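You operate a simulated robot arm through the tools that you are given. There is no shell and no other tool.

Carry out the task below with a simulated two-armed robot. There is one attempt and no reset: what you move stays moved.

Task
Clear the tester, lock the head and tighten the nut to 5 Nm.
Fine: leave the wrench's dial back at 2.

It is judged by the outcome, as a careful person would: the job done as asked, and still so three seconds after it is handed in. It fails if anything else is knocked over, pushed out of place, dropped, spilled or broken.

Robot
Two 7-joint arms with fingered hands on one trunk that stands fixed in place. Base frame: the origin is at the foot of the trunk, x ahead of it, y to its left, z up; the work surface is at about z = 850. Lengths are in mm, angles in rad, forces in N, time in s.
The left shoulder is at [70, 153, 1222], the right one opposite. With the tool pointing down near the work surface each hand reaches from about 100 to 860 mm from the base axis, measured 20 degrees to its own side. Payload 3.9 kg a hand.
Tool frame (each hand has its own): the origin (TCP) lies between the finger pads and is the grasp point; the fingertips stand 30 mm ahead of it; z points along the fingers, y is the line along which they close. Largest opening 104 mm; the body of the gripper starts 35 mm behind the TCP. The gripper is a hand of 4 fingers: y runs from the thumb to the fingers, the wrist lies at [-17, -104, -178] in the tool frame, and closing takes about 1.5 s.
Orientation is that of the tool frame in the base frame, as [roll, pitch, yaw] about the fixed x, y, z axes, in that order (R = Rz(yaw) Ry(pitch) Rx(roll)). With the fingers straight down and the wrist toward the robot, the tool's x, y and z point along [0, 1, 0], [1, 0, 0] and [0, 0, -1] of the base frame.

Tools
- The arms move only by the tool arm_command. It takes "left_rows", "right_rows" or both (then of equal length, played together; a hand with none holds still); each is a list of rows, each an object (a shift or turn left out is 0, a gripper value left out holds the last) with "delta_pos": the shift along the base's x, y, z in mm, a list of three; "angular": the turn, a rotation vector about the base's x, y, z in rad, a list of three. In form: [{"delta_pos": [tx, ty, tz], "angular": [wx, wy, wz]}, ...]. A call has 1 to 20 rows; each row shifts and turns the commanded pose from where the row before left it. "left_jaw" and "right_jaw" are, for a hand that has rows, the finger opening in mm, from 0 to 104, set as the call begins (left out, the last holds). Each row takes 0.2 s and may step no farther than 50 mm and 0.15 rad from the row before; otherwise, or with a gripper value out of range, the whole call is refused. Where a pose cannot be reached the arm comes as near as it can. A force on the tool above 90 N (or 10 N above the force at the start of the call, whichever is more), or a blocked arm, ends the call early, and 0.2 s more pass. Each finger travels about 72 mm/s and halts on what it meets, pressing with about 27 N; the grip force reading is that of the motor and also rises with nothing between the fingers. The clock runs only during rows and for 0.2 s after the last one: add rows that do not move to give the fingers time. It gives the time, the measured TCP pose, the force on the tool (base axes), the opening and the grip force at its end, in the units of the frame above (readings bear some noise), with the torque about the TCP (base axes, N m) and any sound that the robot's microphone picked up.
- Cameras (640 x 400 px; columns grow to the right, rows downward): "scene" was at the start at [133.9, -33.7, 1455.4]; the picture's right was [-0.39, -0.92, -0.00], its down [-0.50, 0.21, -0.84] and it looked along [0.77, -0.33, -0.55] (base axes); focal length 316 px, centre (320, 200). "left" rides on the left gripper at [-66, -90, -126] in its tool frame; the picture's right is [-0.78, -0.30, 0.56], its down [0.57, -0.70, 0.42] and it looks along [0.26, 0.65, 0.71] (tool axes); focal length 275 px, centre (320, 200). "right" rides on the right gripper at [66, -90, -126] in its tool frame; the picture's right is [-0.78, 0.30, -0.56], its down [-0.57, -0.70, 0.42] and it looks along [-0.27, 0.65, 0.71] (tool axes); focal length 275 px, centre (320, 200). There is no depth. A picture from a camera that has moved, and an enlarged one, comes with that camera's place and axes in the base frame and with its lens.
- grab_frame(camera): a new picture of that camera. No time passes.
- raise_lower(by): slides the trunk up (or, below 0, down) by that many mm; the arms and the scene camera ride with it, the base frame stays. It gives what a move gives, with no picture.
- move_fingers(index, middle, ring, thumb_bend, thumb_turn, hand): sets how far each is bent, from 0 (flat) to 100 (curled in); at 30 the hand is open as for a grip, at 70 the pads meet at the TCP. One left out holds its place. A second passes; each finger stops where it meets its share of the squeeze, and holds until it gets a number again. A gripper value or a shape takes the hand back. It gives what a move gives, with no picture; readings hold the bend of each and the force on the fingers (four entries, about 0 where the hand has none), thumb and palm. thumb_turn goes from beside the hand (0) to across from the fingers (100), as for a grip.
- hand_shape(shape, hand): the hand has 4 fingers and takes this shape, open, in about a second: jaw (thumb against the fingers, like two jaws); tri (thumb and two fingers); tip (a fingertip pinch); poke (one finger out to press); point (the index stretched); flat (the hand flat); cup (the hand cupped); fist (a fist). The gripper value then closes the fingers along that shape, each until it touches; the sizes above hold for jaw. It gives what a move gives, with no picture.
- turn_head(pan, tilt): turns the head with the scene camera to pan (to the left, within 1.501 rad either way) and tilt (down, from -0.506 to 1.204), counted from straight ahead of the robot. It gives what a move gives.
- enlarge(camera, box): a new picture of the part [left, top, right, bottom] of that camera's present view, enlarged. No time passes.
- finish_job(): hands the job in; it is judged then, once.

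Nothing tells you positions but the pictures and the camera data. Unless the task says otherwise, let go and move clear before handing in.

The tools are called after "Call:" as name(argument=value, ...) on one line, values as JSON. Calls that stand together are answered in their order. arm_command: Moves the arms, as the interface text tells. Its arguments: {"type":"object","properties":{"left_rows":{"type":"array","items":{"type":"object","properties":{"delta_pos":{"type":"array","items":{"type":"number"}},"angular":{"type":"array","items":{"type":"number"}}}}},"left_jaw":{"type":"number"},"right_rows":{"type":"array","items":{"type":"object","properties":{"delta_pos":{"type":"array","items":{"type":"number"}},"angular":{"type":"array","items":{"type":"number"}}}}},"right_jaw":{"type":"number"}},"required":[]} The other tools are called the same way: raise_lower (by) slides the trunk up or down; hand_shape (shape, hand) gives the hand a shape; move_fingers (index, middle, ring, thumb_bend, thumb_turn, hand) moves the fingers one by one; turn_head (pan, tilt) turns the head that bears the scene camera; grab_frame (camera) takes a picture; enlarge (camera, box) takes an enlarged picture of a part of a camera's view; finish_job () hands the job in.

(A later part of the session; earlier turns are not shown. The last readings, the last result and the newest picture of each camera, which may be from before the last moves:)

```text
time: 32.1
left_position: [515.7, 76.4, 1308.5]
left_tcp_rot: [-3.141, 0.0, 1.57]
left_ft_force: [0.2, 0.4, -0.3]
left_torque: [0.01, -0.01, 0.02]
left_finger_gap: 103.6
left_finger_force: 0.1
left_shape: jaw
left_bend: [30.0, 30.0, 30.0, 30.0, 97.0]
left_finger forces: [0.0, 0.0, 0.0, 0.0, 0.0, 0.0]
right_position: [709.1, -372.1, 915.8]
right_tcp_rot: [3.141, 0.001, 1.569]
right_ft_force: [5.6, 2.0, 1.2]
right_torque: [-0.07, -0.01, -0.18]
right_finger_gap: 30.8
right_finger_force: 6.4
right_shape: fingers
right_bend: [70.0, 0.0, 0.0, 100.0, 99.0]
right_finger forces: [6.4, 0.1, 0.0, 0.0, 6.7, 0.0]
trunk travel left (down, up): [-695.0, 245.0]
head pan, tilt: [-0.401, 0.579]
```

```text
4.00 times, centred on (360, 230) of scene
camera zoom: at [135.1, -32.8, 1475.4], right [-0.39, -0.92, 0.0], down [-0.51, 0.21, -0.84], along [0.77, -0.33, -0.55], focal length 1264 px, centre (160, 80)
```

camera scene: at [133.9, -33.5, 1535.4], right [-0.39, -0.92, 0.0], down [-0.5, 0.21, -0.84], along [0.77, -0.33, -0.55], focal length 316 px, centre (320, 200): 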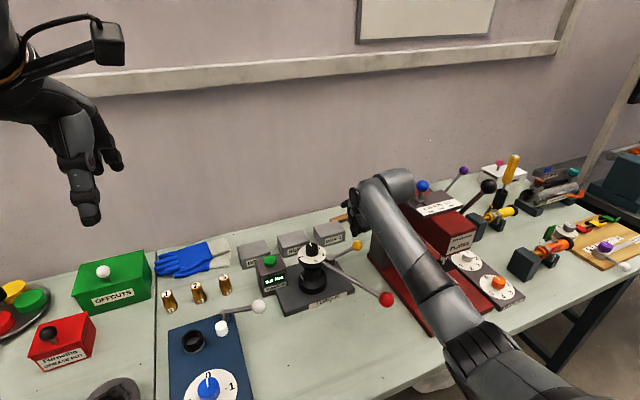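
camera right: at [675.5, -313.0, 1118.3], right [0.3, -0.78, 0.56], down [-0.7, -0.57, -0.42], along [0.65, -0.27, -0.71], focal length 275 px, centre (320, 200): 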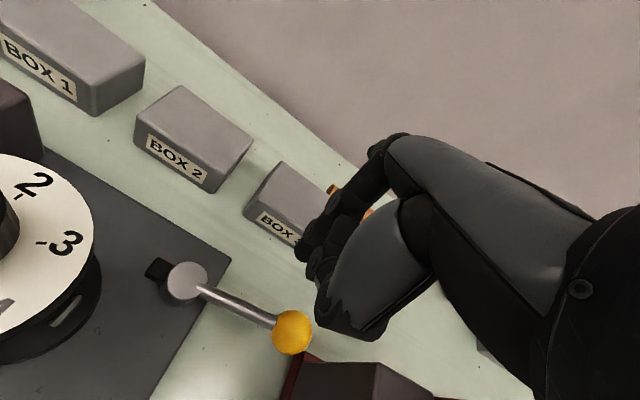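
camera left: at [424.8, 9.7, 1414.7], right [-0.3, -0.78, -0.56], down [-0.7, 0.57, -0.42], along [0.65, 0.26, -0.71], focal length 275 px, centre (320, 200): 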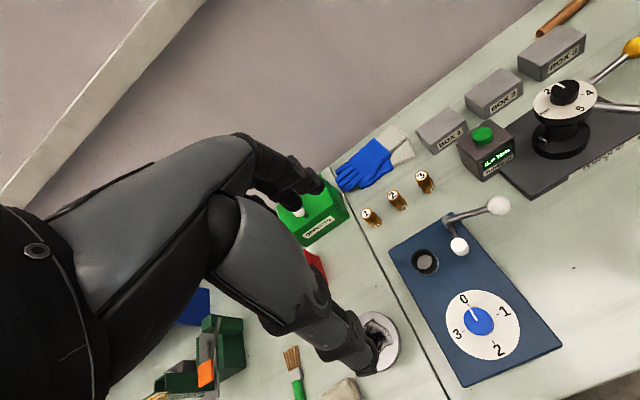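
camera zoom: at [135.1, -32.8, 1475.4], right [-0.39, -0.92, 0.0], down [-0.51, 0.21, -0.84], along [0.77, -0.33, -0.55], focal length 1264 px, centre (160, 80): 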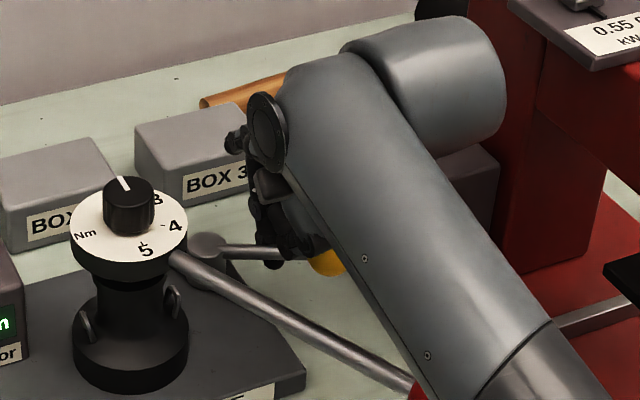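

The lever has swung about 35°, but now the ball is touching the curled thumb (index 6.4 N, thumb 6.7 N), which jams it. I'll back off, lift, and move the thumb out of the way.

Call:
arm_command(right_rows=[{"delta_pos": [6, -1, 0]}, {"delta_pos": [0, 0, 10]}, {"delta_pos": [0, 0, 30]}, {"delta_pos": [0, 0, 40]}, {}])

Call:
move_fingers(hand="right", thumb_bend=0, thumb_turn=30)

Call:
grab_frame(camera="right")

Call:
enlarge(camera="scene", box=[280, 180, 440, 280])

```text
time: 33.3
left_position: [514.3, 74.7, 1308.5]
left_tcp_rot: [-3.141, -0.001, 1.57]
left_ft_force: [0.8, 1.2, 0.1]
left_torque: [0.0, -0.01, -0.01]
left_finger_gap: 103.7
left_finger_force: 0.1
left_shape: jaw
left_bend: [30.0, 30.0, 30.0, 30.0, 97.0]
left_finger forces: [0.0, 0.0, 0.0, 0.1, 0.0, 0.0]
right_position: [713.2, -375.2, 995.7]
right_tcp_rot: [-3.141, 0.0, 1.569]
right_ft_force: [0.1, 0.1, -0.1]
right_torque: [-0.01, -0.02, 0.01]
right_finger_gap: 28.7
right_finger_force: 0.1
right_shape: fingers
right_bend: [70.0, 0.0, 0.0, 100.0, 100.0]
right_finger forces: [0.0, 0.0, 0.0, 0.0, 0.0, 0.0]
trunk travel left (down, up): [-695.0, 245.0]
head pan, tilt: [-0.401, 0.579]
```

```text
time: 34.3
left_position: [515.1, 75.0, 1308.2]
left_tcp_rot: [3.141, 0.0, 1.571]
left_ft_force: [-0.1, 0.4, 0.1]
left_torque: [-0.03, 0.02, -0.01]
left_finger_gap: 103.9
left_finger_force: 0.0
left_shape: jaw
left_bend: [30.0, 30.0, 30.0, 30.0, 97.0]
left_finger forces: [0.1, 0.0, 0.1, 0.0, 0.0, 0.0]
right_position: [712.7, -374.4, 996.4]
right_tcp_rot: [-3.14, -0.002, 1.571]
right_ft_force: [0.5, -0.1, -0.3]
right_torque: [0.04, -0.01, -0.04]
right_finger_gap: 104.9
right_finger_force: 0.1
right_shape: fingers
right_bend: [70.0, 0.0, 0.0, 0.0, 28.0]
right_finger forces: [0.0, 0.0, 0.1, 0.0, 0.0, 0.1]
trunk travel left (down, up): [-695.0, 245.0]
head pan, tilt: [-0.401, 0.579]
```

```text
taken
camera right: at [623.4, -308.4, 1119.8], right [0.3, -0.78, 0.56], down [-0.7, -0.57, -0.42], along [0.65, -0.27, -0.71], focal length 275 px, centre (320, 200)
```

right: 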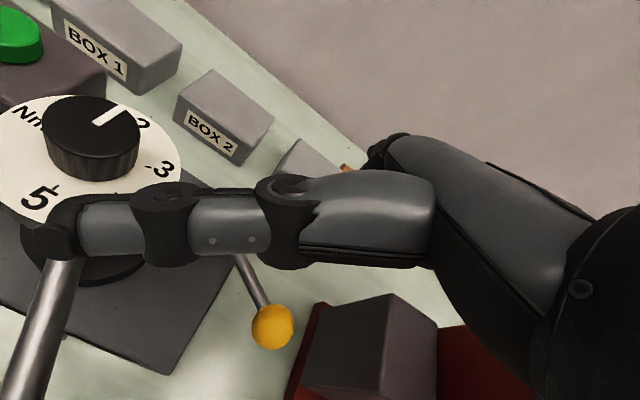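

```text
4.00 times, centred on (360, 230) of scene
camera zoom: at [134.0, -33.6, 1475.4], right [-0.39, -0.92, 0.0], down [-0.5, 0.21, -0.84], along [0.77, -0.33, -0.55], focal length 1264 px, centre (160, 80)
```

zoom: 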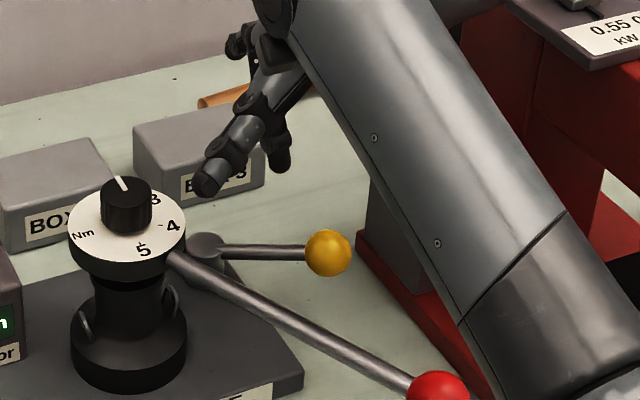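

That thumb pose sticks out toward the dial, so I'll instead turn it across and open it wide. The lever is now at about 39°, with the ball at (681, -393).

Call:
arm_command(right_rows=[{"delta_pos": [0, -8, 25]}, {"delta_pos": [0, -8, 0]}, {}])

Call:
move_fingers(hand="right", thumb_bend=10, thumb_turn=100)

Call:
grab_frame(camera="right")

Call:
enlarge(camera="scene", box=[280, 160, 440, 280])

```text
time: 35.1
left_position: [514.9, 76.0, 1308.7]
left_tcp_rot: [3.141, -0.001, 1.573]
left_ft_force: [0.6, 0.3, 0.2]
left_torque: [0.01, -0.01, 0.01]
left_finger_gap: 103.7
left_finger_force: 0.1
left_shape: jaw
left_bend: [30.0, 30.0, 30.0, 30.0, 97.0]
left_finger forces: [0.0, 0.1, 0.1, 0.1, 0.0, 0.0]
right_position: [714.4, -389.8, 1021.1]
right_tcp_rot: [-3.14, 0.0, 1.571]
right_ft_force: [0.0, 0.2, -0.1]
right_torque: [-0.01, -0.01, -0.04]
right_finger_gap: 105.3
right_finger_force: 0.1
right_shape: fingers
right_bend: [70.0, 0.0, 0.0, 0.0, 28.0]
right_finger forces: [0.0, 0.0, 0.1, 0.0, 0.0, 0.0]
trunk travel left (down, up): [-695.0, 245.0]
head pan, tilt: [-0.401, 0.579]
```

```text
time: 36.1
left_position: [515.2, 75.2, 1309.4]
left_tcp_rot: [-3.141, -0.001, 1.57]
left_ft_force: [0.2, -0.1, 0.1]
left_torque: [-0.01, 0.02, 0.0]
left_finger_gap: 103.7
left_finger_force: 0.0
left_shape: jaw
left_bend: [30.0, 30.0, 30.0, 30.0, 97.0]
left_finger forces: [0.1, 0.0, 0.1, 0.0, 0.0, 0.0]
right_position: [713.9, -389.8, 1021.3]
right_tcp_rot: [-3.141, -0.001, 1.57]
right_ft_force: [0.0, -0.2, -0.2]
right_torque: [0.02, 0.01, 0.02]
right_finger_gap: 61.2
right_finger_force: 0.1
right_shape: fingers
right_bend: [70.0, 0.0, 0.0, 10.0, 95.0]
right_finger forces: [0.0, 0.0, 0.0, 0.0, 0.0, 0.1]
trunk travel left (down, up): [-695.0, 245.0]
head pan, tilt: [-0.401, 0.579]
```

```text
taken
camera right: at [623.8, -324.2, 1144.5], right [0.3, -0.78, 0.56], down [-0.7, -0.57, -0.42], along [0.65, -0.27, -0.71], focal length 275 px, centre (320, 200)
```

right: 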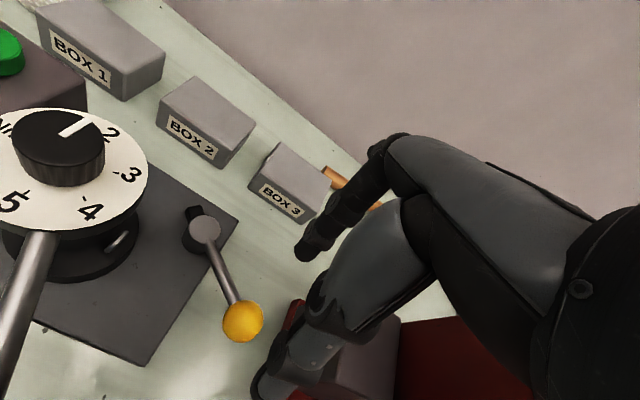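

```text
3.33 times, centred on (360, 220) of scene
camera zoom: at [134.0, -33.6, 1475.4], right [-0.39, -0.92, 0.0], down [-0.5, 0.21, -0.84], along [0.77, -0.33, -0.55], focal length 1053 px, centre (187, 133)
```

zoom: 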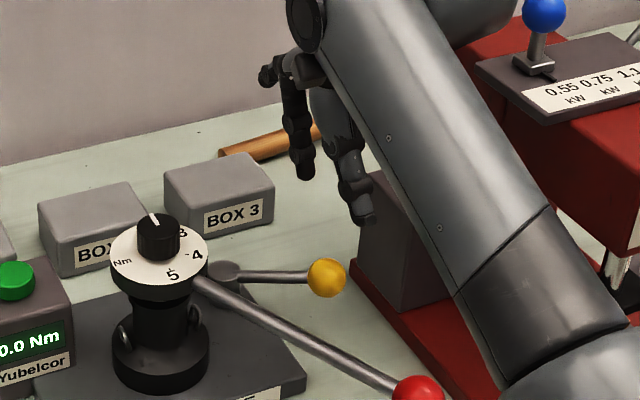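

Good: the index and open thumb now leave room for the ball between them. I'll descend behind the rod again.

Call:
arm_command(right_rows=[{"delta_pos": [0, 0, -30]}, {"delta_pos": [0, 0, -30]}, {"delta_pos": [0, 0, -20]}, {"delta_pos": [0, 0, -13]}, {"delta_pos": [0, 0, -13]}, {}])

Call:
enlarge(camera="right", box=[160, 120, 400, 400])

Call:
enlarge(camera="scene", box=[280, 160, 440, 280])

```text
time: 37.5
left_position: [515.5, 75.7, 1308.2]
left_tcp_rot: [-3.14, 0.0, 1.571]
left_ft_force: [-0.8, 1.1, -0.7]
left_torque: [0.02, -0.02, 0.0]
left_finger_gap: 103.6
left_finger_force: 0.0
left_shape: jaw
left_bend: [30.0, 30.0, 30.0, 30.0, 97.0]
left_finger forces: [0.0, 0.1, 0.0, 0.1, 0.0, 0.1]
right_position: [713.7, -391.9, 912.4]
right_tcp_rot: [3.14, -0.001, 1.571]
right_ft_force: [-0.2, 0.4, 0.1]
right_torque: [-0.02, 0.03, 0.01]
right_finger_gap: 61.5
right_finger_force: 0.1
right_shape: fingers
right_bend: [70.0, 0.0, 0.0, 10.0, 95.0]
right_finger forces: [0.0, 0.0, 0.0, 0.1, 0.0, 0.0]
trunk travel left (down, up): [-695.0, 245.0]
head pan, tilt: [-0.401, 0.579]
```

```text
1.43 times, centred on (280, 260) of right
camera zoom: at [623.3, -325.3, 1037.8], right [0.3, -0.78, 0.56], down [-0.7, -0.57, -0.42], along [0.65, -0.27, -0.71], focal length 393 px, centre (377, 114)
```

zoom: 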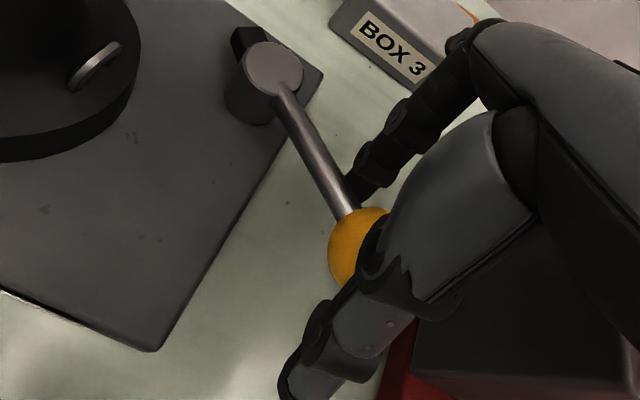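

```text
3.33 times, centred on (360, 220) of scene
camera zoom: at [133.8, -33.5, 1475.4], right [-0.39, -0.92, 0.0], down [-0.5, 0.21, -0.84], along [0.77, -0.33, -0.55], focal length 1053 px, centre (187, 133)
```

zoom: 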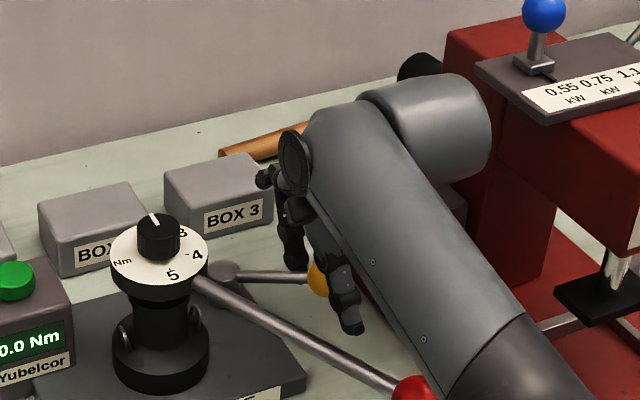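

Call:
arm_command(right_rows=[{"delta_pos": [-3.5, 2.2, 0]}, {"delta_pos": [-3.5, 2.2, 0]}, {"delta_pos": [-3.5, 2.2, 0]}, {}])

Call:
arm_command(right_rows=[{"delta_pos": [-3, 1.8, 0]}, {"delta_pos": [-3, 1.8, 0]}, {"delta_pos": [-3, 1.8, 0]}, {}])

Call:
enlarge(camera="right", box=[160, 120, 400, 400])

```text
time: 38.5
left_position: [515.4, 75.6, 1307.4]
left_tcp_rot: [-3.141, -0.001, 1.571]
left_ft_force: [-0.1, 0.4, -0.4]
left_torque: [0.0, 0.04, 0.0]
left_finger_gap: 103.5
left_finger_force: 0.0
left_shape: jaw
left_bend: [30.0, 30.0, 30.0, 30.0, 97.0]
left_finger forces: [0.0, 0.0, 0.1, 0.0, 0.0, 0.1]
right_position: [701.3, -385.2, 913.8]
right_tcp_rot: [-3.141, 0.0, 1.571]
right_ft_force: [0.1, -0.9, -0.2]
right_torque: [-0.01, 0.03, 0.0]
right_finger_gap: 61.3
right_finger_force: 0.1
right_shape: fingers
right_bend: [70.0, 0.0, 0.0, 10.0, 95.0]
right_finger forces: [0.2, 0.0, 0.0, 0.0, 0.1, 0.0]
trunk travel left (down, up): [-695.0, 245.0]
head pan, tilt: [-0.401, 0.579]
```

```text
time: 39.5
left_position: [514.7, 76.6, 1309.4]
left_tcp_rot: [3.141, 0.001, 1.571]
left_ft_force: [0.4, 1.0, 0.0]
left_torque: [-0.01, 0.02, 0.02]
left_finger_gap: 103.6
left_finger_force: 0.2
left_shape: jaw
left_bend: [30.0, 30.0, 30.0, 30.0, 97.0]
left_finger forces: [0.0, 0.0, 0.0, 0.1, 0.1, 0.0]
right_position: [693.4, -379.7, 914.2]
right_tcp_rot: [3.141, 0.001, 1.57]
right_ft_force: [0.4, 0.1, -0.4]
right_torque: [-0.04, -0.01, -0.05]
right_finger_gap: 61.6
right_finger_force: 0.2
right_shape: fingers
right_bend: [70.0, 0.0, 0.0, 10.0, 95.0]
right_finger forces: [0.5, 0.0, 0.1, 0.0, 0.1, 0.0]
trunk travel left (down, up): [-695.0, 245.0]
head pan, tilt: [-0.401, 0.579]
```

```text
1.43 times, centred on (280, 260) of right
camera zoom: at [603.7, -313.2, 1037.4], right [0.3, -0.78, 0.56], down [-0.7, -0.57, -0.42], along [0.65, -0.27, -0.71], focal length 393 px, centre (377, 114)
```

zoom: 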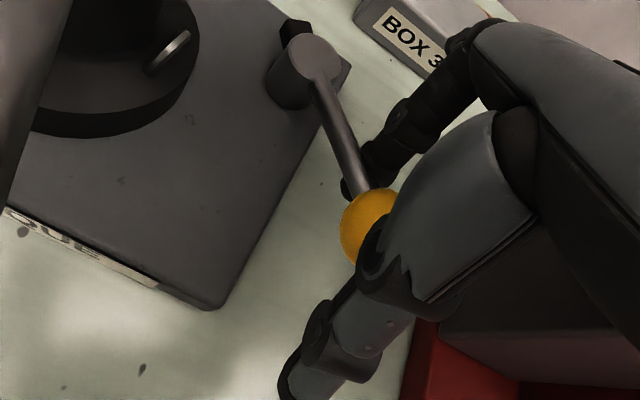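

Still moving freely at about 48°. Continuing along the arc.

Call:
arm_command(right_rows=[{"delta_pos": [-2.5, 2.2, 0]}, {"delta_pos": [-2.5, 2.2, 0]}, {"delta_pos": [-2.4, 2.3, 0]}, {}])

Call:
arm_command(right_rows=[{"delta_pos": [-2.1, 2.6, 0]}, {"delta_pos": [-2.1, 2.6, 0]}, {"delta_pos": [-2, 2.6, 0]}, {}])

Call:
enlarge(camera="right", box=[160, 120, 400, 400])

Call:
enlarge(camera="scene", box=[280, 180, 440, 300])

```text
time: 40.5
left_position: [514.8, 75.3, 1307.6]
left_tcp_rot: [-3.141, 0.0, 1.571]
left_ft_force: [-0.2, -0.2, -0.6]
left_torque: [0.0, 0.0, 0.01]
left_finger_gap: 103.7
left_finger_force: 0.1
left_shape: jaw
left_bend: [30.0, 30.0, 30.0, 30.0, 97.0]
left_finger forces: [0.0, 0.1, 0.0, 0.0, 0.1, 0.1]
right_position: [685.5, -373.4, 913.9]
right_tcp_rot: [3.141, 0.0, 1.572]
right_ft_force: [1.1, -0.1, -0.2]
right_torque: [0.0, -0.02, 0.0]
right_finger_gap: 61.6
right_finger_force: 0.1
right_shape: fingers
right_bend: [70.0, 0.0, 0.0, 10.0, 95.0]
right_finger forces: [0.3, 0.1, 0.1, 0.1, 0.0, 0.0]
trunk travel left (down, up): [-695.0, 245.0]
head pan, tilt: [-0.401, 0.579]
```

```text
time: 41.5
left_position: [515.8, 75.8, 1308.2]
left_tcp_rot: [-3.141, 0.0, 1.571]
left_ft_force: [-0.2, 0.2, 0.1]
left_torque: [-0.01, 0.0, 0.04]
left_finger_gap: 103.6
left_finger_force: 0.1
left_shape: jaw
left_bend: [30.0, 30.0, 30.0, 30.0, 97.0]
left_finger forces: [0.1, 0.0, 0.1, 0.0, 0.0, 0.0]
right_position: [680.5, -365.1, 915.1]
right_tcp_rot: [-3.142, 0.0, 1.571]
right_ft_force: [0.0, 0.6, -0.3]
right_torque: [0.0, 0.02, 0.0]
right_finger_gap: 61.2
right_finger_force: 0.1
right_shape: fingers
right_bend: [70.0, 0.0, 0.0, 10.0, 95.0]
right_finger forces: [0.0, 0.1, 0.0, 0.1, 0.0, 0.0]
trunk travel left (down, up): [-695.0, 245.0]
head pan, tilt: [-0.401, 0.579]
```

```text
1.43 times, centred on (280, 260) of right
camera zoom: at [590.2, -298.2, 1038.8], right [0.3, -0.78, 0.56], down [-0.7, -0.57, -0.42], along [0.65, -0.27, -0.71], focal length 393 px, centre (377, 114)
```

zoom: 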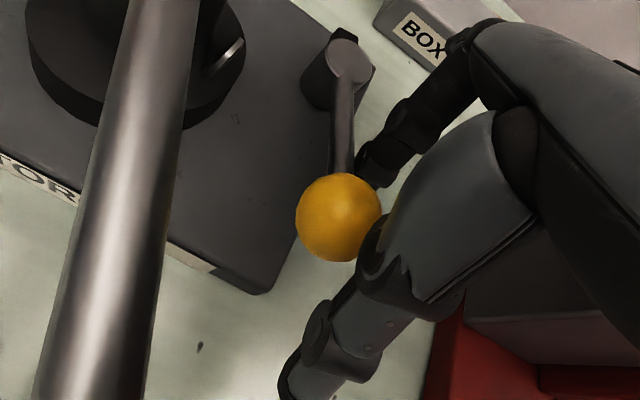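

```text
3.33 times, centred on (360, 240) of scene
camera zoom: at [134.0, -33.6, 1475.4], right [-0.39, -0.92, 0.0], down [-0.5, 0.21, -0.84], along [0.77, -0.33, -0.55], focal length 1053 px, centre (187, 67)
```

zoom: 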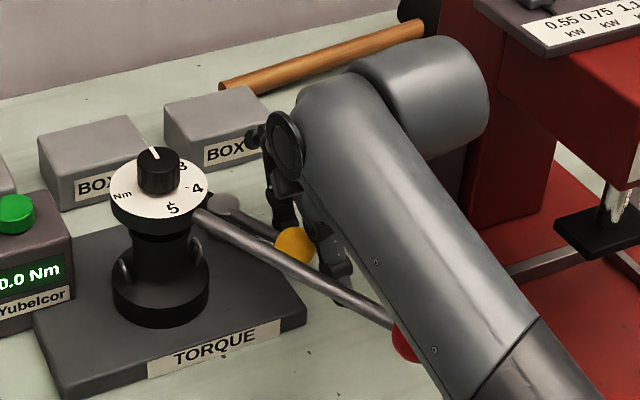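

The lever is at about 73° and still free. I'll keep going toward 90°.

Call:
arm_command(right_rows=[{"delta_pos": [-1.6, 2.8, 0]}, {"delta_pos": [-1.5, 2.8, 0]}, {"delta_pos": [-1.5, 2.8, 0]}, {}])

Call:
arm_command(right_rows=[{"delta_pos": [-1.1, 3, 0]}, {"delta_pos": [-1, 3.1, 0]}, {"delta_pos": [-1, 3.1, 0]}, {}])

Call:
enlarge(camera="right", box=[160, 120, 400, 400])

Call:
enlarge(camera="scene", box=[280, 180, 440, 300])

```text
time: 42.5
left_position: [516.1, 74.7, 1307.8]
left_tcp_rot: [3.141, -0.001, 1.569]
left_ft_force: [0.5, 0.7, 0.1]
left_torque: [0.0, -0.01, -0.03]
left_finger_gap: 103.5
left_finger_force: 0.0
left_shape: jaw
left_bend: [30.0, 30.0, 30.0, 30.0, 97.0]
left_finger forces: [0.0, 0.1, 0.0, 0.0, 0.0, 0.0]
right_position: [674.7, -359.1, 914.6]
right_tcp_rot: [-3.141, 0.002, 1.569]
right_ft_force: [2.9, -8.7, 2.2]
right_torque: [-0.04, -0.05, -0.1]
right_finger_gap: 62.8
right_finger_force: 5.2
right_shape: fingers
right_bend: [70.0, 0.0, 0.0, 10.0, 95.0]
right_finger forces: [9.8, 0.0, 0.0, 0.0, 0.0, 0.0]
trunk travel left (down, up): [-695.0, 245.0]
head pan, tilt: [-0.401, 0.579]
```

```text
time: 43.5
left_position: [515.6, 69.1, 1307.6]
left_tcp_rot: [-3.14, -0.006, 1.571]
left_ft_force: [1.1, -0.7, -0.1]
left_torque: [0.02, 0.02, -0.05]
left_finger_gap: 103.8
left_finger_force: 0.1
left_shape: jaw
left_bend: [30.0, 30.0, 30.0, 30.0, 97.0]
left_finger forces: [0.1, 0.1, 0.0, 0.0, 0.0, 0.0]
right_position: [672.4, -357.4, 914.9]
right_tcp_rot: [3.141, 0.005, 1.563]
right_ft_force: [10.0, -37.0, 5.8]
right_torque: [-0.12, -0.09, -0.5]
right_finger_gap: 66.4
right_finger_force: 19.2
right_shape: fingers
right_bend: [70.0, 0.0, 0.0, 10.0, 95.0]
right_finger forces: [38.5, 0.0, 0.1, 0.0, 0.0, 0.0]
trunk travel left (down, up): [-695.0, 245.0]
head pan, tilt: [-0.401, 0.579]
```

```text
1.43 times, centred on (280, 260) of right
camera zoom: at [582.9, -289.9, 1037.1], right [0.29, -0.78, 0.56], down [-0.71, -0.57, -0.42], along [0.65, -0.27, -0.71], focal length 393 px, centre (377, 114)
```

zoom: 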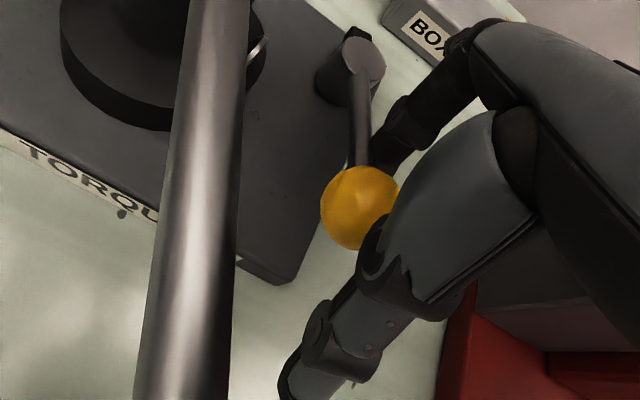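

```text
3.33 times, centred on (360, 240) of scene
camera zoom: at [134.9, -42.5, 1475.1], right [-0.4, -0.92, 0.0], down [-0.5, 0.22, -0.83], along [0.77, -0.33, -0.55], focal length 1053 px, centre (187, 67)
```

zoom: 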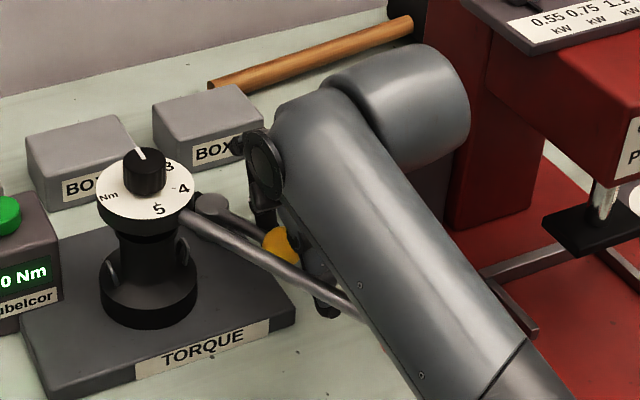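

The lever has hit its end stop at about 75° (force rose to 38 N), so it's fully swung. I'll release at once and lift clear, then check everything.

Call:
arm_command(right_rows=[{"delta_pos": [2, -8, 0]}, {"delta_pos": [2, -8, 0]}, {"delta_pos": [0, 0, 15]}, {"delta_pos": [0, 0, 40]}, {"delta_pos": [0, 0, 45]}, {"delta_pos": [0, 0, 45]}, {}])

Call:
grab_frame(camera="right")

Call:
enlarge(camera="scene", box=[230, 180, 420, 320])

```text
time: 45.1
left_position: [514.2, 74.8, 1308.6]
left_tcp_rot: [3.141, -0.001, 1.57]
left_ft_force: [0.4, -0.3, 0.2]
left_torque: [-0.03, -0.03, 0.02]
left_finger_gap: 103.6
left_finger_force: 0.1
left_shape: jaw
left_bend: [30.0, 30.0, 30.0, 30.0, 97.0]
left_finger forces: [0.1, 0.1, 0.0, 0.0, 0.0, 0.0]
right_position: [676.7, -360.0, 1058.0]
right_tcp_rot: [-3.141, 0.0, 1.571]
right_ft_force: [0.4, -0.3, -1.1]
right_torque: [-0.03, 0.0, 0.02]
right_finger_gap: 61.2
right_finger_force: 0.0
right_shape: fingers
right_bend: [70.0, 0.0, 0.0, 10.0, 95.0]
right_finger forces: [0.0, 0.0, 0.0, 0.1, 0.0, 0.0]
trunk travel left (down, up): [-695.0, 245.0]
head pan, tilt: [-0.401, 0.579]
```

```text
taken
camera right: at [586.8, -294.0, 1181.6], right [0.3, -0.78, 0.56], down [-0.7, -0.57, -0.42], along [0.65, -0.26, -0.71], focal length 275 px, centre (320, 200)
```

right: 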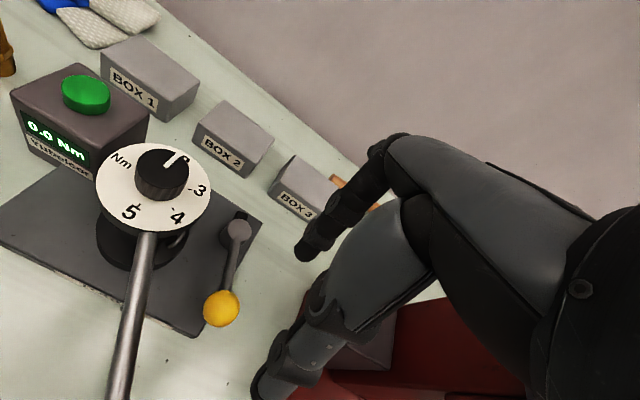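

```text
2.86 times, centred on (325, 250) of scene
camera zoom: at [133.8, -33.7, 1475.4], right [-0.39, -0.92, 0.0], down [-0.5, 0.21, -0.84], along [0.77, -0.33, -0.55], focal length 903 px, centre (306, 57)
```

zoom: 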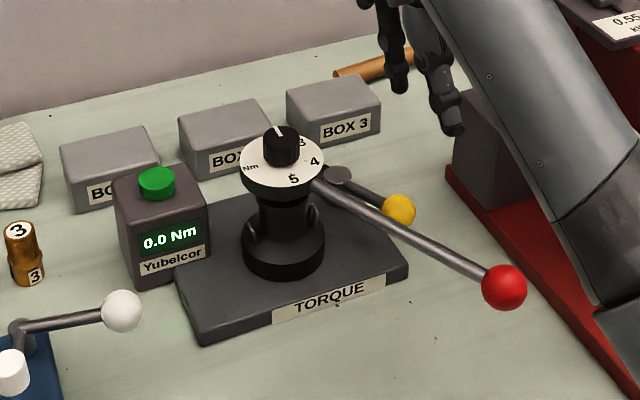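

The lever stays at its new position, the plate hasn't moved, and the tester reads 0.0. Next is the dial: I'll measure the knob precisely before grasping it.

Call:
enlarge(camera="right", box=[90, 130, 230, 230])

Call:
enlarge(camera="scene", box=[290, 200, 346, 240])

Call:
enlarge(camera="left", box=[500, 40, 640, 150])

```text
4.00 times, centred on (160, 180) of right
camera zoom: at [586.8, -294.0, 1181.6], right [0.3, -0.78, 0.56], down [-0.7, -0.57, -0.42], along [0.65, -0.26, -0.71], focal length 1101 px, centre (960, 280)
```

zoom: 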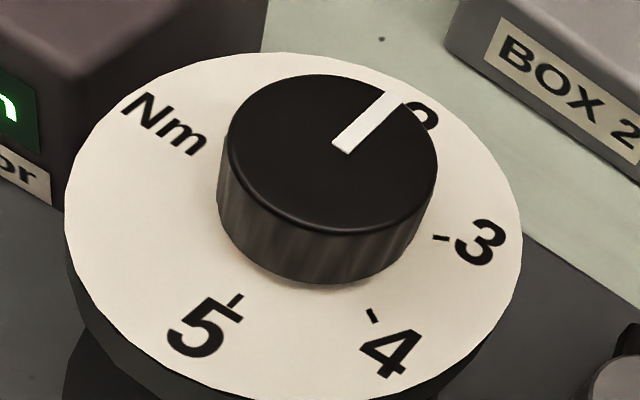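

```text
10.00 times, centred on (318, 220) of scene
camera zoom: at [133.8, -33.7, 1475.4], right [-0.39, -0.92, 0.0], down [-0.5, 0.21, -0.84], along [0.77, -0.33, -0.55], focal length 3160 px, centre (340, 0)
```

zoom: 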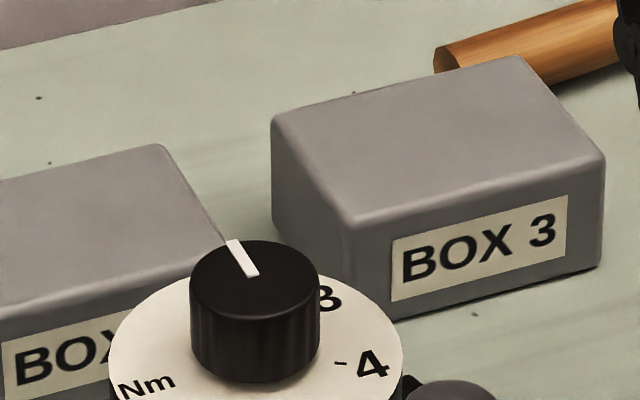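

```text
3.64 times, centred on (570, 95) of left
camera zoom: at [424.6, 8.9, 1434.8], right [-0.3, -0.78, -0.56], down [-0.7, 0.57, -0.42], along [0.65, 0.26, -0.71], focal length 1001 px, centre (-589, 582)
```

zoom: 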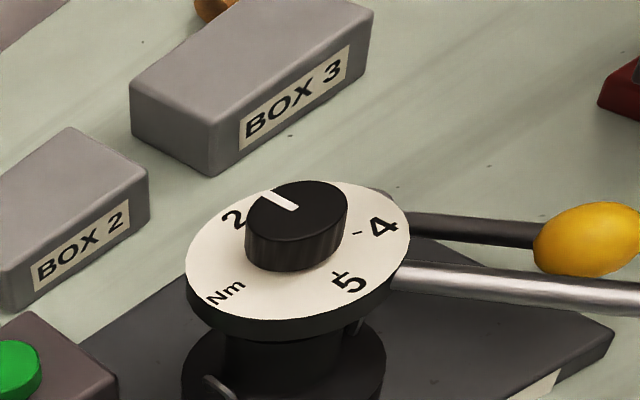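

The knob axis is at about (688.6, -249.3), its top at z≈1000 and dial face at z≈980. I'll switch to the three-finger shape and look at the hand.

Call:
hand_shape(hand="right", shape="tri")

Call:
grab_frame(camera="right")

Call:
enlarge(camera="scene", box=[310, 120, 450, 260])

```text
time: 46.0
left_position: [515.4, 74.4, 1306.5]
left_tcp_rot: [-3.141, -0.002, 1.572]
left_ft_force: [-0.2, 0.1, -0.5]
left_torque: [0.03, 0.02, 0.0]
left_finger_gap: 103.7
left_finger_force: 0.0
left_shape: jaw
left_bend: [30.0, 30.0, 30.0, 30.0, 97.0]
left_finger forces: [0.1, 0.0, 0.0, 0.0, 0.0, 0.1]
right_position: [676.6, -360.7, 1057.3]
right_tcp_rot: [3.141, 0.0, 1.572]
right_ft_force: [0.4, 0.3, -0.2]
right_torque: [0.04, 0.01, 0.01]
right_finger_gap: 104.0
right_finger_force: 0.0
right_shape: tri
right_bend: [30.0, 30.0, 99.0, 30.0, 97.0]
right_finger forces: [0.0, 0.0, 0.1, 0.0, 0.1, 0.1]
trunk travel left (down, up): [-695.0, 245.0]
head pan, tilt: [-0.401, 0.579]
```

```text
taken
camera right: at [586.9, -294.3, 1181.2], right [0.3, -0.78, 0.56], down [-0.7, -0.57, -0.42], along [0.65, -0.27, -0.71], focal length 275 px, centre (320, 200)
```

right: 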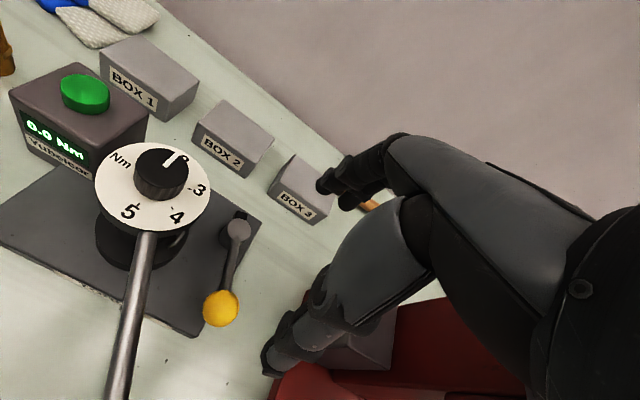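

```text
2.86 times, centred on (380, 190) of scene
camera zoom: at [133.9, -33.8, 1475.4], right [-0.39, -0.92, 0.0], down [-0.5, 0.21, -0.84], along [0.77, -0.33, -0.55], focal length 903 px, centre (149, 229)
```

zoom: 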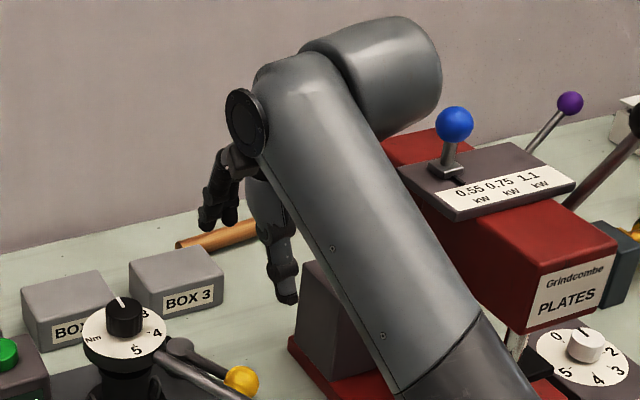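

Call:
arm_command(right_rows=[{"delta_pos": [0, 0, 38]}, {"delta_pos": [4, 37, 0]}, {"delta_pos": [4, 37, 0]}, {"delta_pos": [4, 37, 0]}, {"angular": [0, 0, 0.131]}, {"angular": [0, 0, 0.131]}, {"angular": [0, 0, 0.131]}, {"angular": [0, 0, 0.131]}, {"angular": [0, 0, 0.131]}, {"angular": [0, 0, 0.13]}, {}, {}])

Call:
grab_frame(camera="right")

Call:
grab_frame(camera="scene")

Call:
grab_frame(camera="left")

```text
time: 48.6
left_position: [514.3, 75.9, 1308.3]
left_tcp_rot: [-3.142, -0.001, 1.569]
left_ft_force: [0.0, -0.2, 0.2]
left_torque: [-0.01, -0.02, 0.02]
left_finger_gap: 103.6
left_finger_force: 0.0
left_shape: jaw
left_bend: [30.0, 30.0, 30.0, 30.0, 97.0]
left_finger forces: [0.0, 0.0, 0.1, 0.0, 0.0, 0.0]
right_position: [687.5, -252.6, 1098.0]
right_tcp_rot: [-3.141, 0.0, 2.357]
right_ft_force: [0.3, 0.0, -0.5]
right_torque: [0.03, -0.03, -0.01]
right_finger_gap: 103.7
right_finger_force: 0.0
right_shape: tri
right_bend: [30.0, 30.0, 99.0, 30.0, 97.0]
right_finger forces: [0.0, 0.0, 0.1, 0.1, 0.0, 0.1]
trunk travel left (down, up): [-695.0, 245.0]
head pan, tilt: [-0.401, 0.579]
```

```text
taken
camera right: at [577.6, -269.0, 1221.3], right [0.76, -0.34, 0.56], down [-0.09, -0.9, -0.42], along [0.65, 0.27, -0.71], focal length 275 px, centre (320, 200)
```

right: 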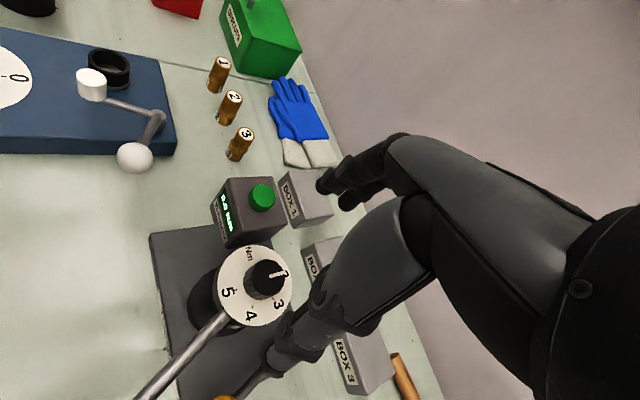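

```text
taken
camera scene: at [134.0, -33.7, 1475.4], right [-0.39, -0.92, 0.0], down [-0.5, 0.21, -0.84], along [0.77, -0.33, -0.55], focal length 316 px, centre (320, 200)
```

scene: 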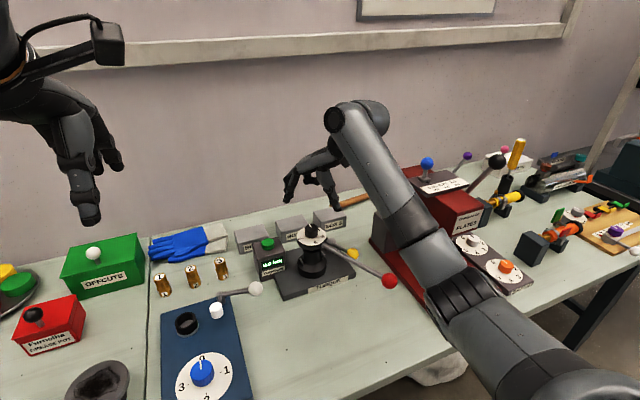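

```text
taken
camera left: at [424.7, 8.8, 1434.7], right [-0.3, -0.78, -0.56], down [-0.7, 0.57, -0.42], along [0.65, 0.26, -0.71], focal length 275 px, centre (320, 200)
```

left: 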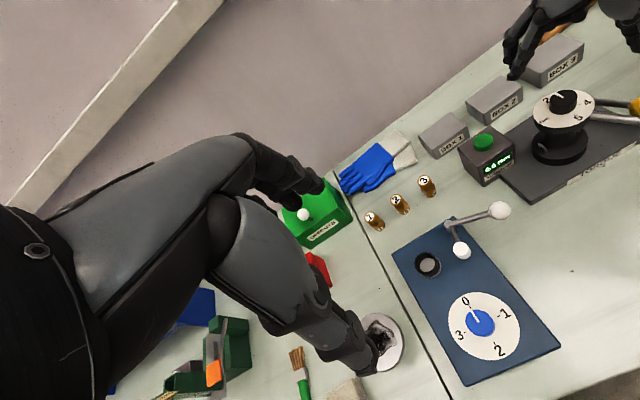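

Rotation of the hand works well. I'll centre over the knob and lower so the fingertips are just above it, then check alignment.

Call:
arm_command(right_rows=[{"delta_pos": [1, 3, -25]}, {"delta_pos": [0, 0, -25]}, {}, {}])

Call:
grab_frame(camera="right")

Call:
enlarge(camera="scene", box=[270, 160, 370, 260])

Call:
enlarge(camera="left", box=[480, 0, 640, 160])

```text
time: 49.6
left_position: [515.4, 76.2, 1308.6]
left_tcp_rot: [-3.141, 0.0, 1.572]
left_ft_force: [-0.1, 1.3, -0.2]
left_torque: [0.0, 0.0, 0.03]
left_finger_gap: 103.9
left_finger_force: 0.2
left_shape: jaw
left_bend: [30.0, 30.0, 30.0, 30.0, 97.0]
left_finger forces: [0.0, 0.0, 0.1, 0.1, 0.0, 0.1]
right_position: [689.6, -251.6, 1045.4]
right_tcp_rot: [3.14, 0.0, 2.357]
right_ft_force: [0.8, 0.4, -0.5]
right_torque: [0.02, -0.04, -0.01]
right_finger_gap: 104.0
right_finger_force: 0.2
right_shape: tri
right_bend: [30.0, 30.0, 99.0, 30.0, 97.0]
right_finger forces: [0.0, 0.0, 0.0, 0.0, 0.0, 0.1]
trunk travel left (down, up): [-695.0, 245.0]
head pan, tilt: [-0.401, 0.579]
```

```text
taken
camera right: at [579.2, -266.8, 1169.8], right [0.76, -0.34, 0.56], down [-0.09, -0.9, -0.42], along [0.65, 0.27, -0.71], focal length 275 px, centre (320, 200)
```

right: 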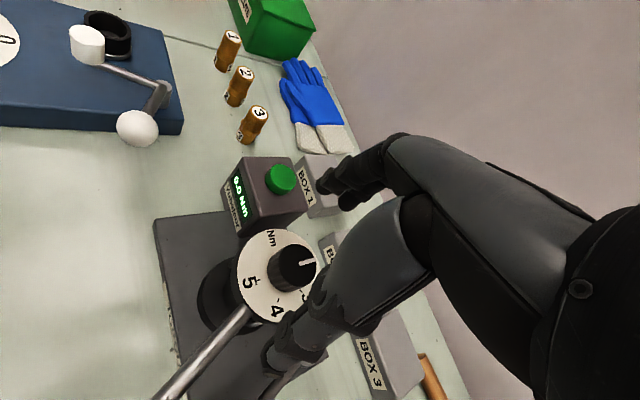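

```text
4.00 times, centred on (320, 210) of scene
camera zoom: at [134.0, -33.8, 1475.4], right [-0.39, -0.92, 0.0], down [-0.5, 0.21, -0.84], along [0.77, -0.33, -0.55], focal length 1264 px, centre (320, 160)
```

zoom: 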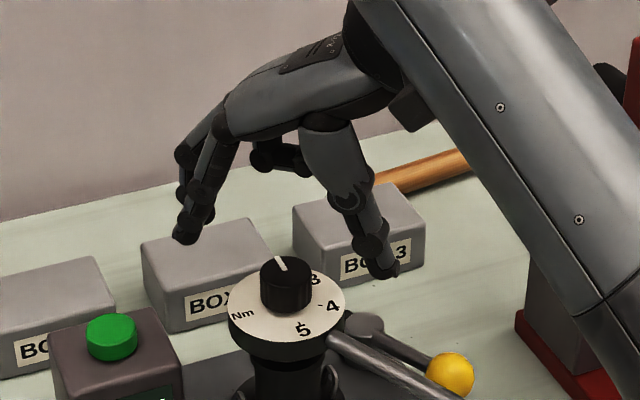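

```text
2.50 times, centred on (560, 80) of left
camera zoom: at [424.8, 8.8, 1434.7], right [-0.3, -0.78, -0.56], down [-0.7, 0.57, -0.42], along [0.65, 0.26, -0.71], focal length 688 px, centre (-280, 500)
```

zoom: 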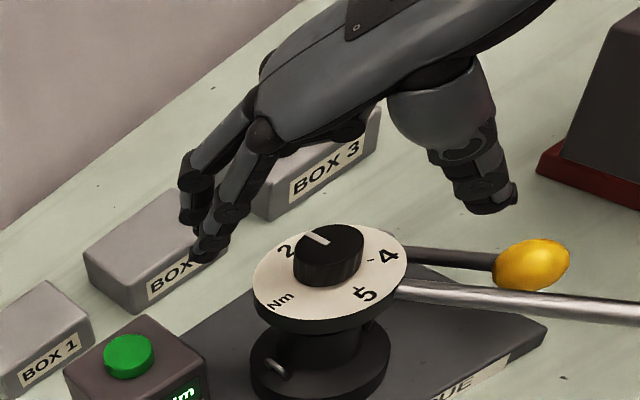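

The thumb and two fingers straddle the knob nicely. I'll lower around it.

Call:
arm_command(right_rows=[{"delta_pos": [-0.5, 1.5, -10]}, {"delta_pos": [0, 0, -10]}, {"delta_pos": [0, 0, -6]}, {"delta_pos": [0, 0, -4]}, {}])

Call:
enlarge(camera="scene", box=[280, 180, 360, 250])

Call:
enlarge(camera="left", box=[520, 40, 640, 130])

Call:
enlarge(camera="right", box=[220, 200, 380, 380])

```text
time: 50.8
left_position: [516.1, 75.1, 1306.9]
left_tcp_rot: [3.141, 0.0, 1.569]
left_ft_force: [0.6, 0.3, -1.0]
left_torque: [0.03, 0.01, 0.01]
left_finger_gap: 103.4
left_finger_force: 0.1
left_shape: jaw
left_bend: [30.0, 30.0, 30.0, 30.0, 97.0]
left_finger forces: [0.0, 0.0, 0.1, 0.0, 0.1, 0.0]
right_position: [687.8, -247.5, 1017.7]
right_tcp_rot: [3.141, 0.0, 2.356]
right_ft_force: [-0.7, -0.3, 0.2]
right_torque: [0.0, 0.0, 0.0]
right_finger_gap: 104.2
right_finger_force: 0.1
right_shape: tri
right_bend: [30.0, 30.0, 99.0, 30.0, 97.0]
right_finger forces: [0.1, 0.0, 0.1, 0.0, 0.0, 0.0]
trunk travel left (down, up): [-695.0, 245.0]
head pan, tilt: [-0.401, 0.579]
```

```text
5.71 times, centred on (320, 215) of scene
camera zoom: at [134.0, -33.8, 1475.4], right [-0.39, -0.92, 0.0], down [-0.5, 0.21, -0.84], along [0.77, -0.33, -0.55], focal length 1806 px, centre (320, 114)
```

zoom: 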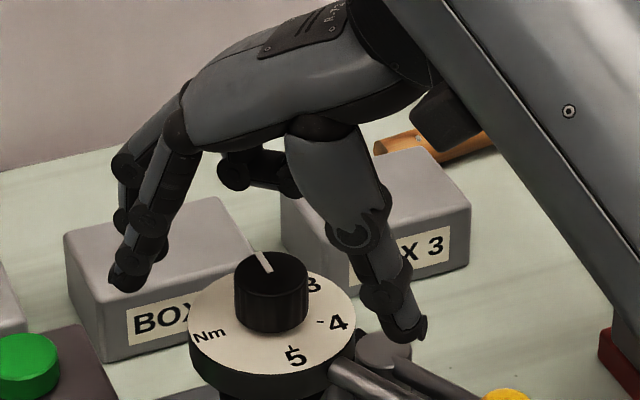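

```text
4.44 times, centred on (580, 85) of left
camera zoom: at [424.8, 8.8, 1434.7], right [-0.3, -0.78, -0.56], down [-0.7, 0.57, -0.42], along [0.65, 0.26, -0.71], focal length 1224 px, centre (-836, 711)
```

zoom: 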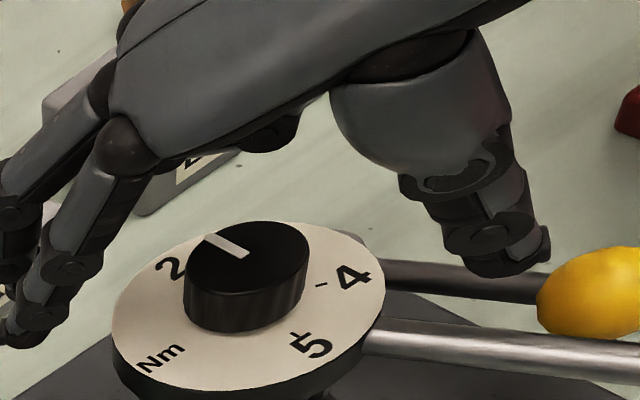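

```text
2.22 times, centred on (300, 290) of right
camera zoom: at [578.4, -264.3, 1141.0], right [0.76, -0.34, 0.56], down [-0.09, -0.9, -0.42], along [0.65, 0.27, -0.71], focal length 612 px, centre (364, 0)
```

zoom: 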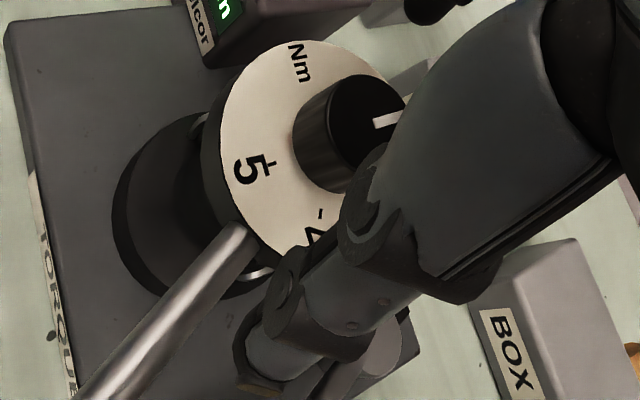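

Call:
arm_command(right_rows=[{"delta_pos": [0.5, -1, -3]}, {}, {}, {}], right_jaw=46)

Call:
enlarge(camera="scene", box=[280, 180, 360, 250])

Call:
enlarge(camera="left", box=[520, 40, 640, 130])

```text
time: 51.8
left_position: [514.3, 75.6, 1308.5]
left_tcp_rot: [-3.141, 0.0, 1.571]
left_ft_force: [-0.1, -0.2, -0.1]
left_torque: [-0.01, 0.06, 0.0]
left_finger_gap: 103.7
left_finger_force: 0.0
left_shape: jaw
left_bend: [30.0, 30.0, 30.0, 30.0, 97.0]
left_finger forces: [0.0, 0.0, 0.0, 0.0, 0.1, 0.1]
right_position: [688.9, -250.4, 1015.2]
right_tcp_rot: [-3.14, 0.001, 2.356]
right_ft_force: [0.4, -0.3, 0.7]
right_torque: [0.01, -0.01, 0.0]
right_finger_gap: 46.5
right_finger_force: 0.1
right_shape: tri
right_bend: [74.0, 47.0, 99.0, 71.0, 100.0]
right_finger forces: [0.0, 0.0, 0.1, 0.1, 0.0, 0.0]
trunk travel left (down, up): [-695.0, 245.0]
head pan, tilt: [-0.401, 0.579]
```

```text
5.71 times, centred on (320, 215) of scene
camera zoom: at [134.0, -33.8, 1475.4], right [-0.39, -0.92, 0.0], down [-0.5, 0.21, -0.84], along [0.77, -0.33, -0.55], focal length 1806 px, centre (320, 114)
```

zoom: 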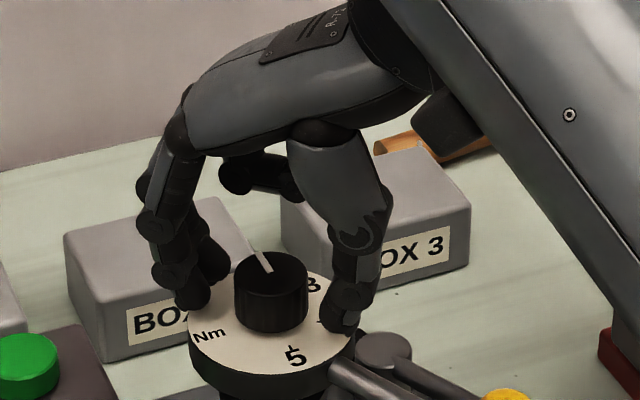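

```text
4.44 times, centred on (580, 85) of left
camera zoom: at [424.8, 8.8, 1434.7], right [-0.3, -0.78, -0.56], down [-0.7, 0.57, -0.42], along [0.65, 0.26, -0.71], focal length 1224 px, centre (-836, 711)
```

zoom: 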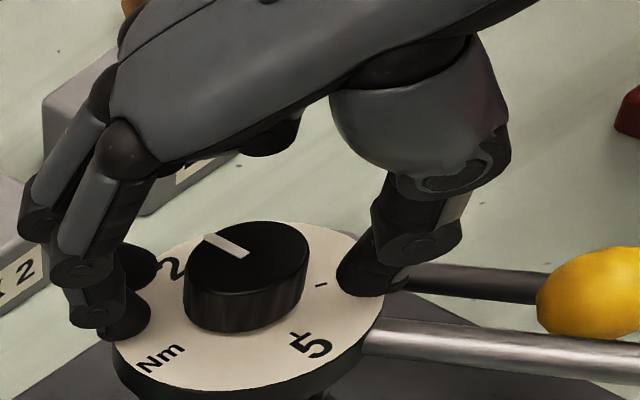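

The pads hover evenly on both sides of the knob. Now I'll close on it.

Call:
arm_command(right_rows=[{}, {}, {}, {}, {}], right_jaw=22)

Call:
enlarge(camera="scene", box=[280, 180, 360, 250])

Call:
enlarge(camera="left", box=[520, 40, 640, 130])

```text
time: 53.0
left_position: [514.6, 76.6, 1307.1]
left_tcp_rot: [-3.141, -0.001, 1.571]
left_ft_force: [0.5, -0.5, -0.8]
left_torque: [0.02, 0.01, -0.01]
left_finger_gap: 103.7
left_finger_force: 0.2
left_shape: jaw
left_bend: [30.0, 30.0, 30.0, 30.0, 97.0]
left_finger forces: [0.1, 0.0, 0.0, 0.0, 0.0, 0.0]
right_position: [689.4, -249.7, 1015.1]
right_tcp_rot: [-3.141, 0.002, 2.356]
right_ft_force: [0.0, -0.7, 0.0]
right_torque: [0.0, 0.07, 0.0]
right_finger_gap: 23.1
right_finger_force: 0.2
right_shape: tri
right_bend: [73.0, 57.0, 99.0, 73.0, 100.0]
right_finger forces: [0.6, 0.8, 0.0, 0.0, 2.1, 0.0]
trunk travel left (down, up): [-695.0, 245.0]
head pan, tilt: [-0.401, 0.579]
```

```text
5.71 times, centred on (320, 215) of scene
camera zoom: at [133.7, -33.9, 1475.4], right [-0.39, -0.92, 0.0], down [-0.5, 0.21, -0.84], along [0.77, -0.33, -0.55], focal length 1806 px, centre (320, 114)
```

zoom: 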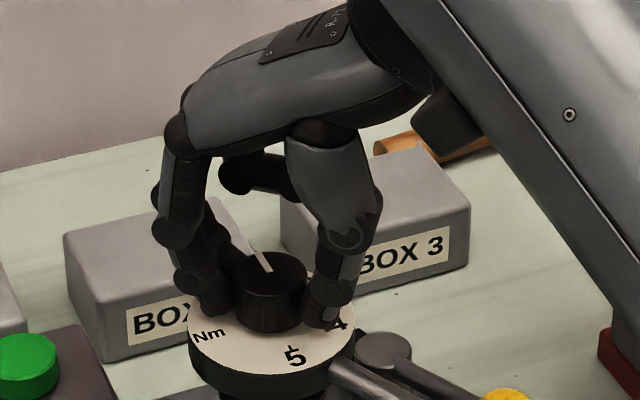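

```text
4.44 times, centred on (580, 85) of left
camera zoom: at [424.5, 8.7, 1434.8], right [-0.3, -0.78, -0.56], down [-0.7, 0.57, -0.42], along [0.65, 0.26, -0.71], focal length 1224 px, centre (-836, 711)
```

zoom: 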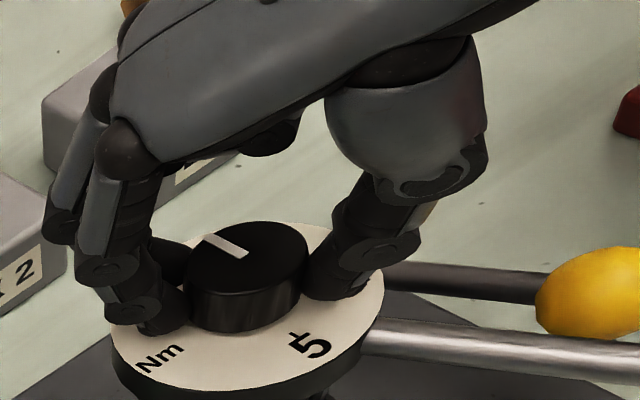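

Light contact on all three (0.6, 0.8, 2.1 N). I'll tighten the grip a bit more.

Call:
arm_command(right_rows=[{}, {}, {}, {}], right_jaw=10)

```text
time: 54.0
left_position: [515.6, 74.0, 1308.2]
left_tcp_rot: [-3.141, -0.001, 1.568]
left_ft_force: [-0.7, 1.0, -0.2]
left_torque: [0.0, 0.02, 0.02]
left_finger_gap: 103.8
left_finger_force: 0.1
left_shape: jaw
left_bend: [30.0, 30.0, 30.0, 30.0, 97.0]
left_finger forces: [0.1, 0.0, 0.1, 0.0, 0.1, 0.1]
right_position: [688.5, -248.7, 1014.5]
right_tcp_rot: [-3.14, 0.0, 2.358]
right_ft_force: [-1.7, -1.6, -1.6]
right_torque: [0.0, 0.04, -0.01]
right_finger_gap: 22.0
right_finger_force: 27.5
right_shape: tri
right_bend: [73.0, 59.0, 100.0, 74.0, 100.0]
right_finger forces: [11.8, 12.0, 0.0, 0.1, 25.3, 0.1]
trunk travel left (down, up): [-695.0, 245.0]
head pan, tilt: [-0.401, 0.579]
```

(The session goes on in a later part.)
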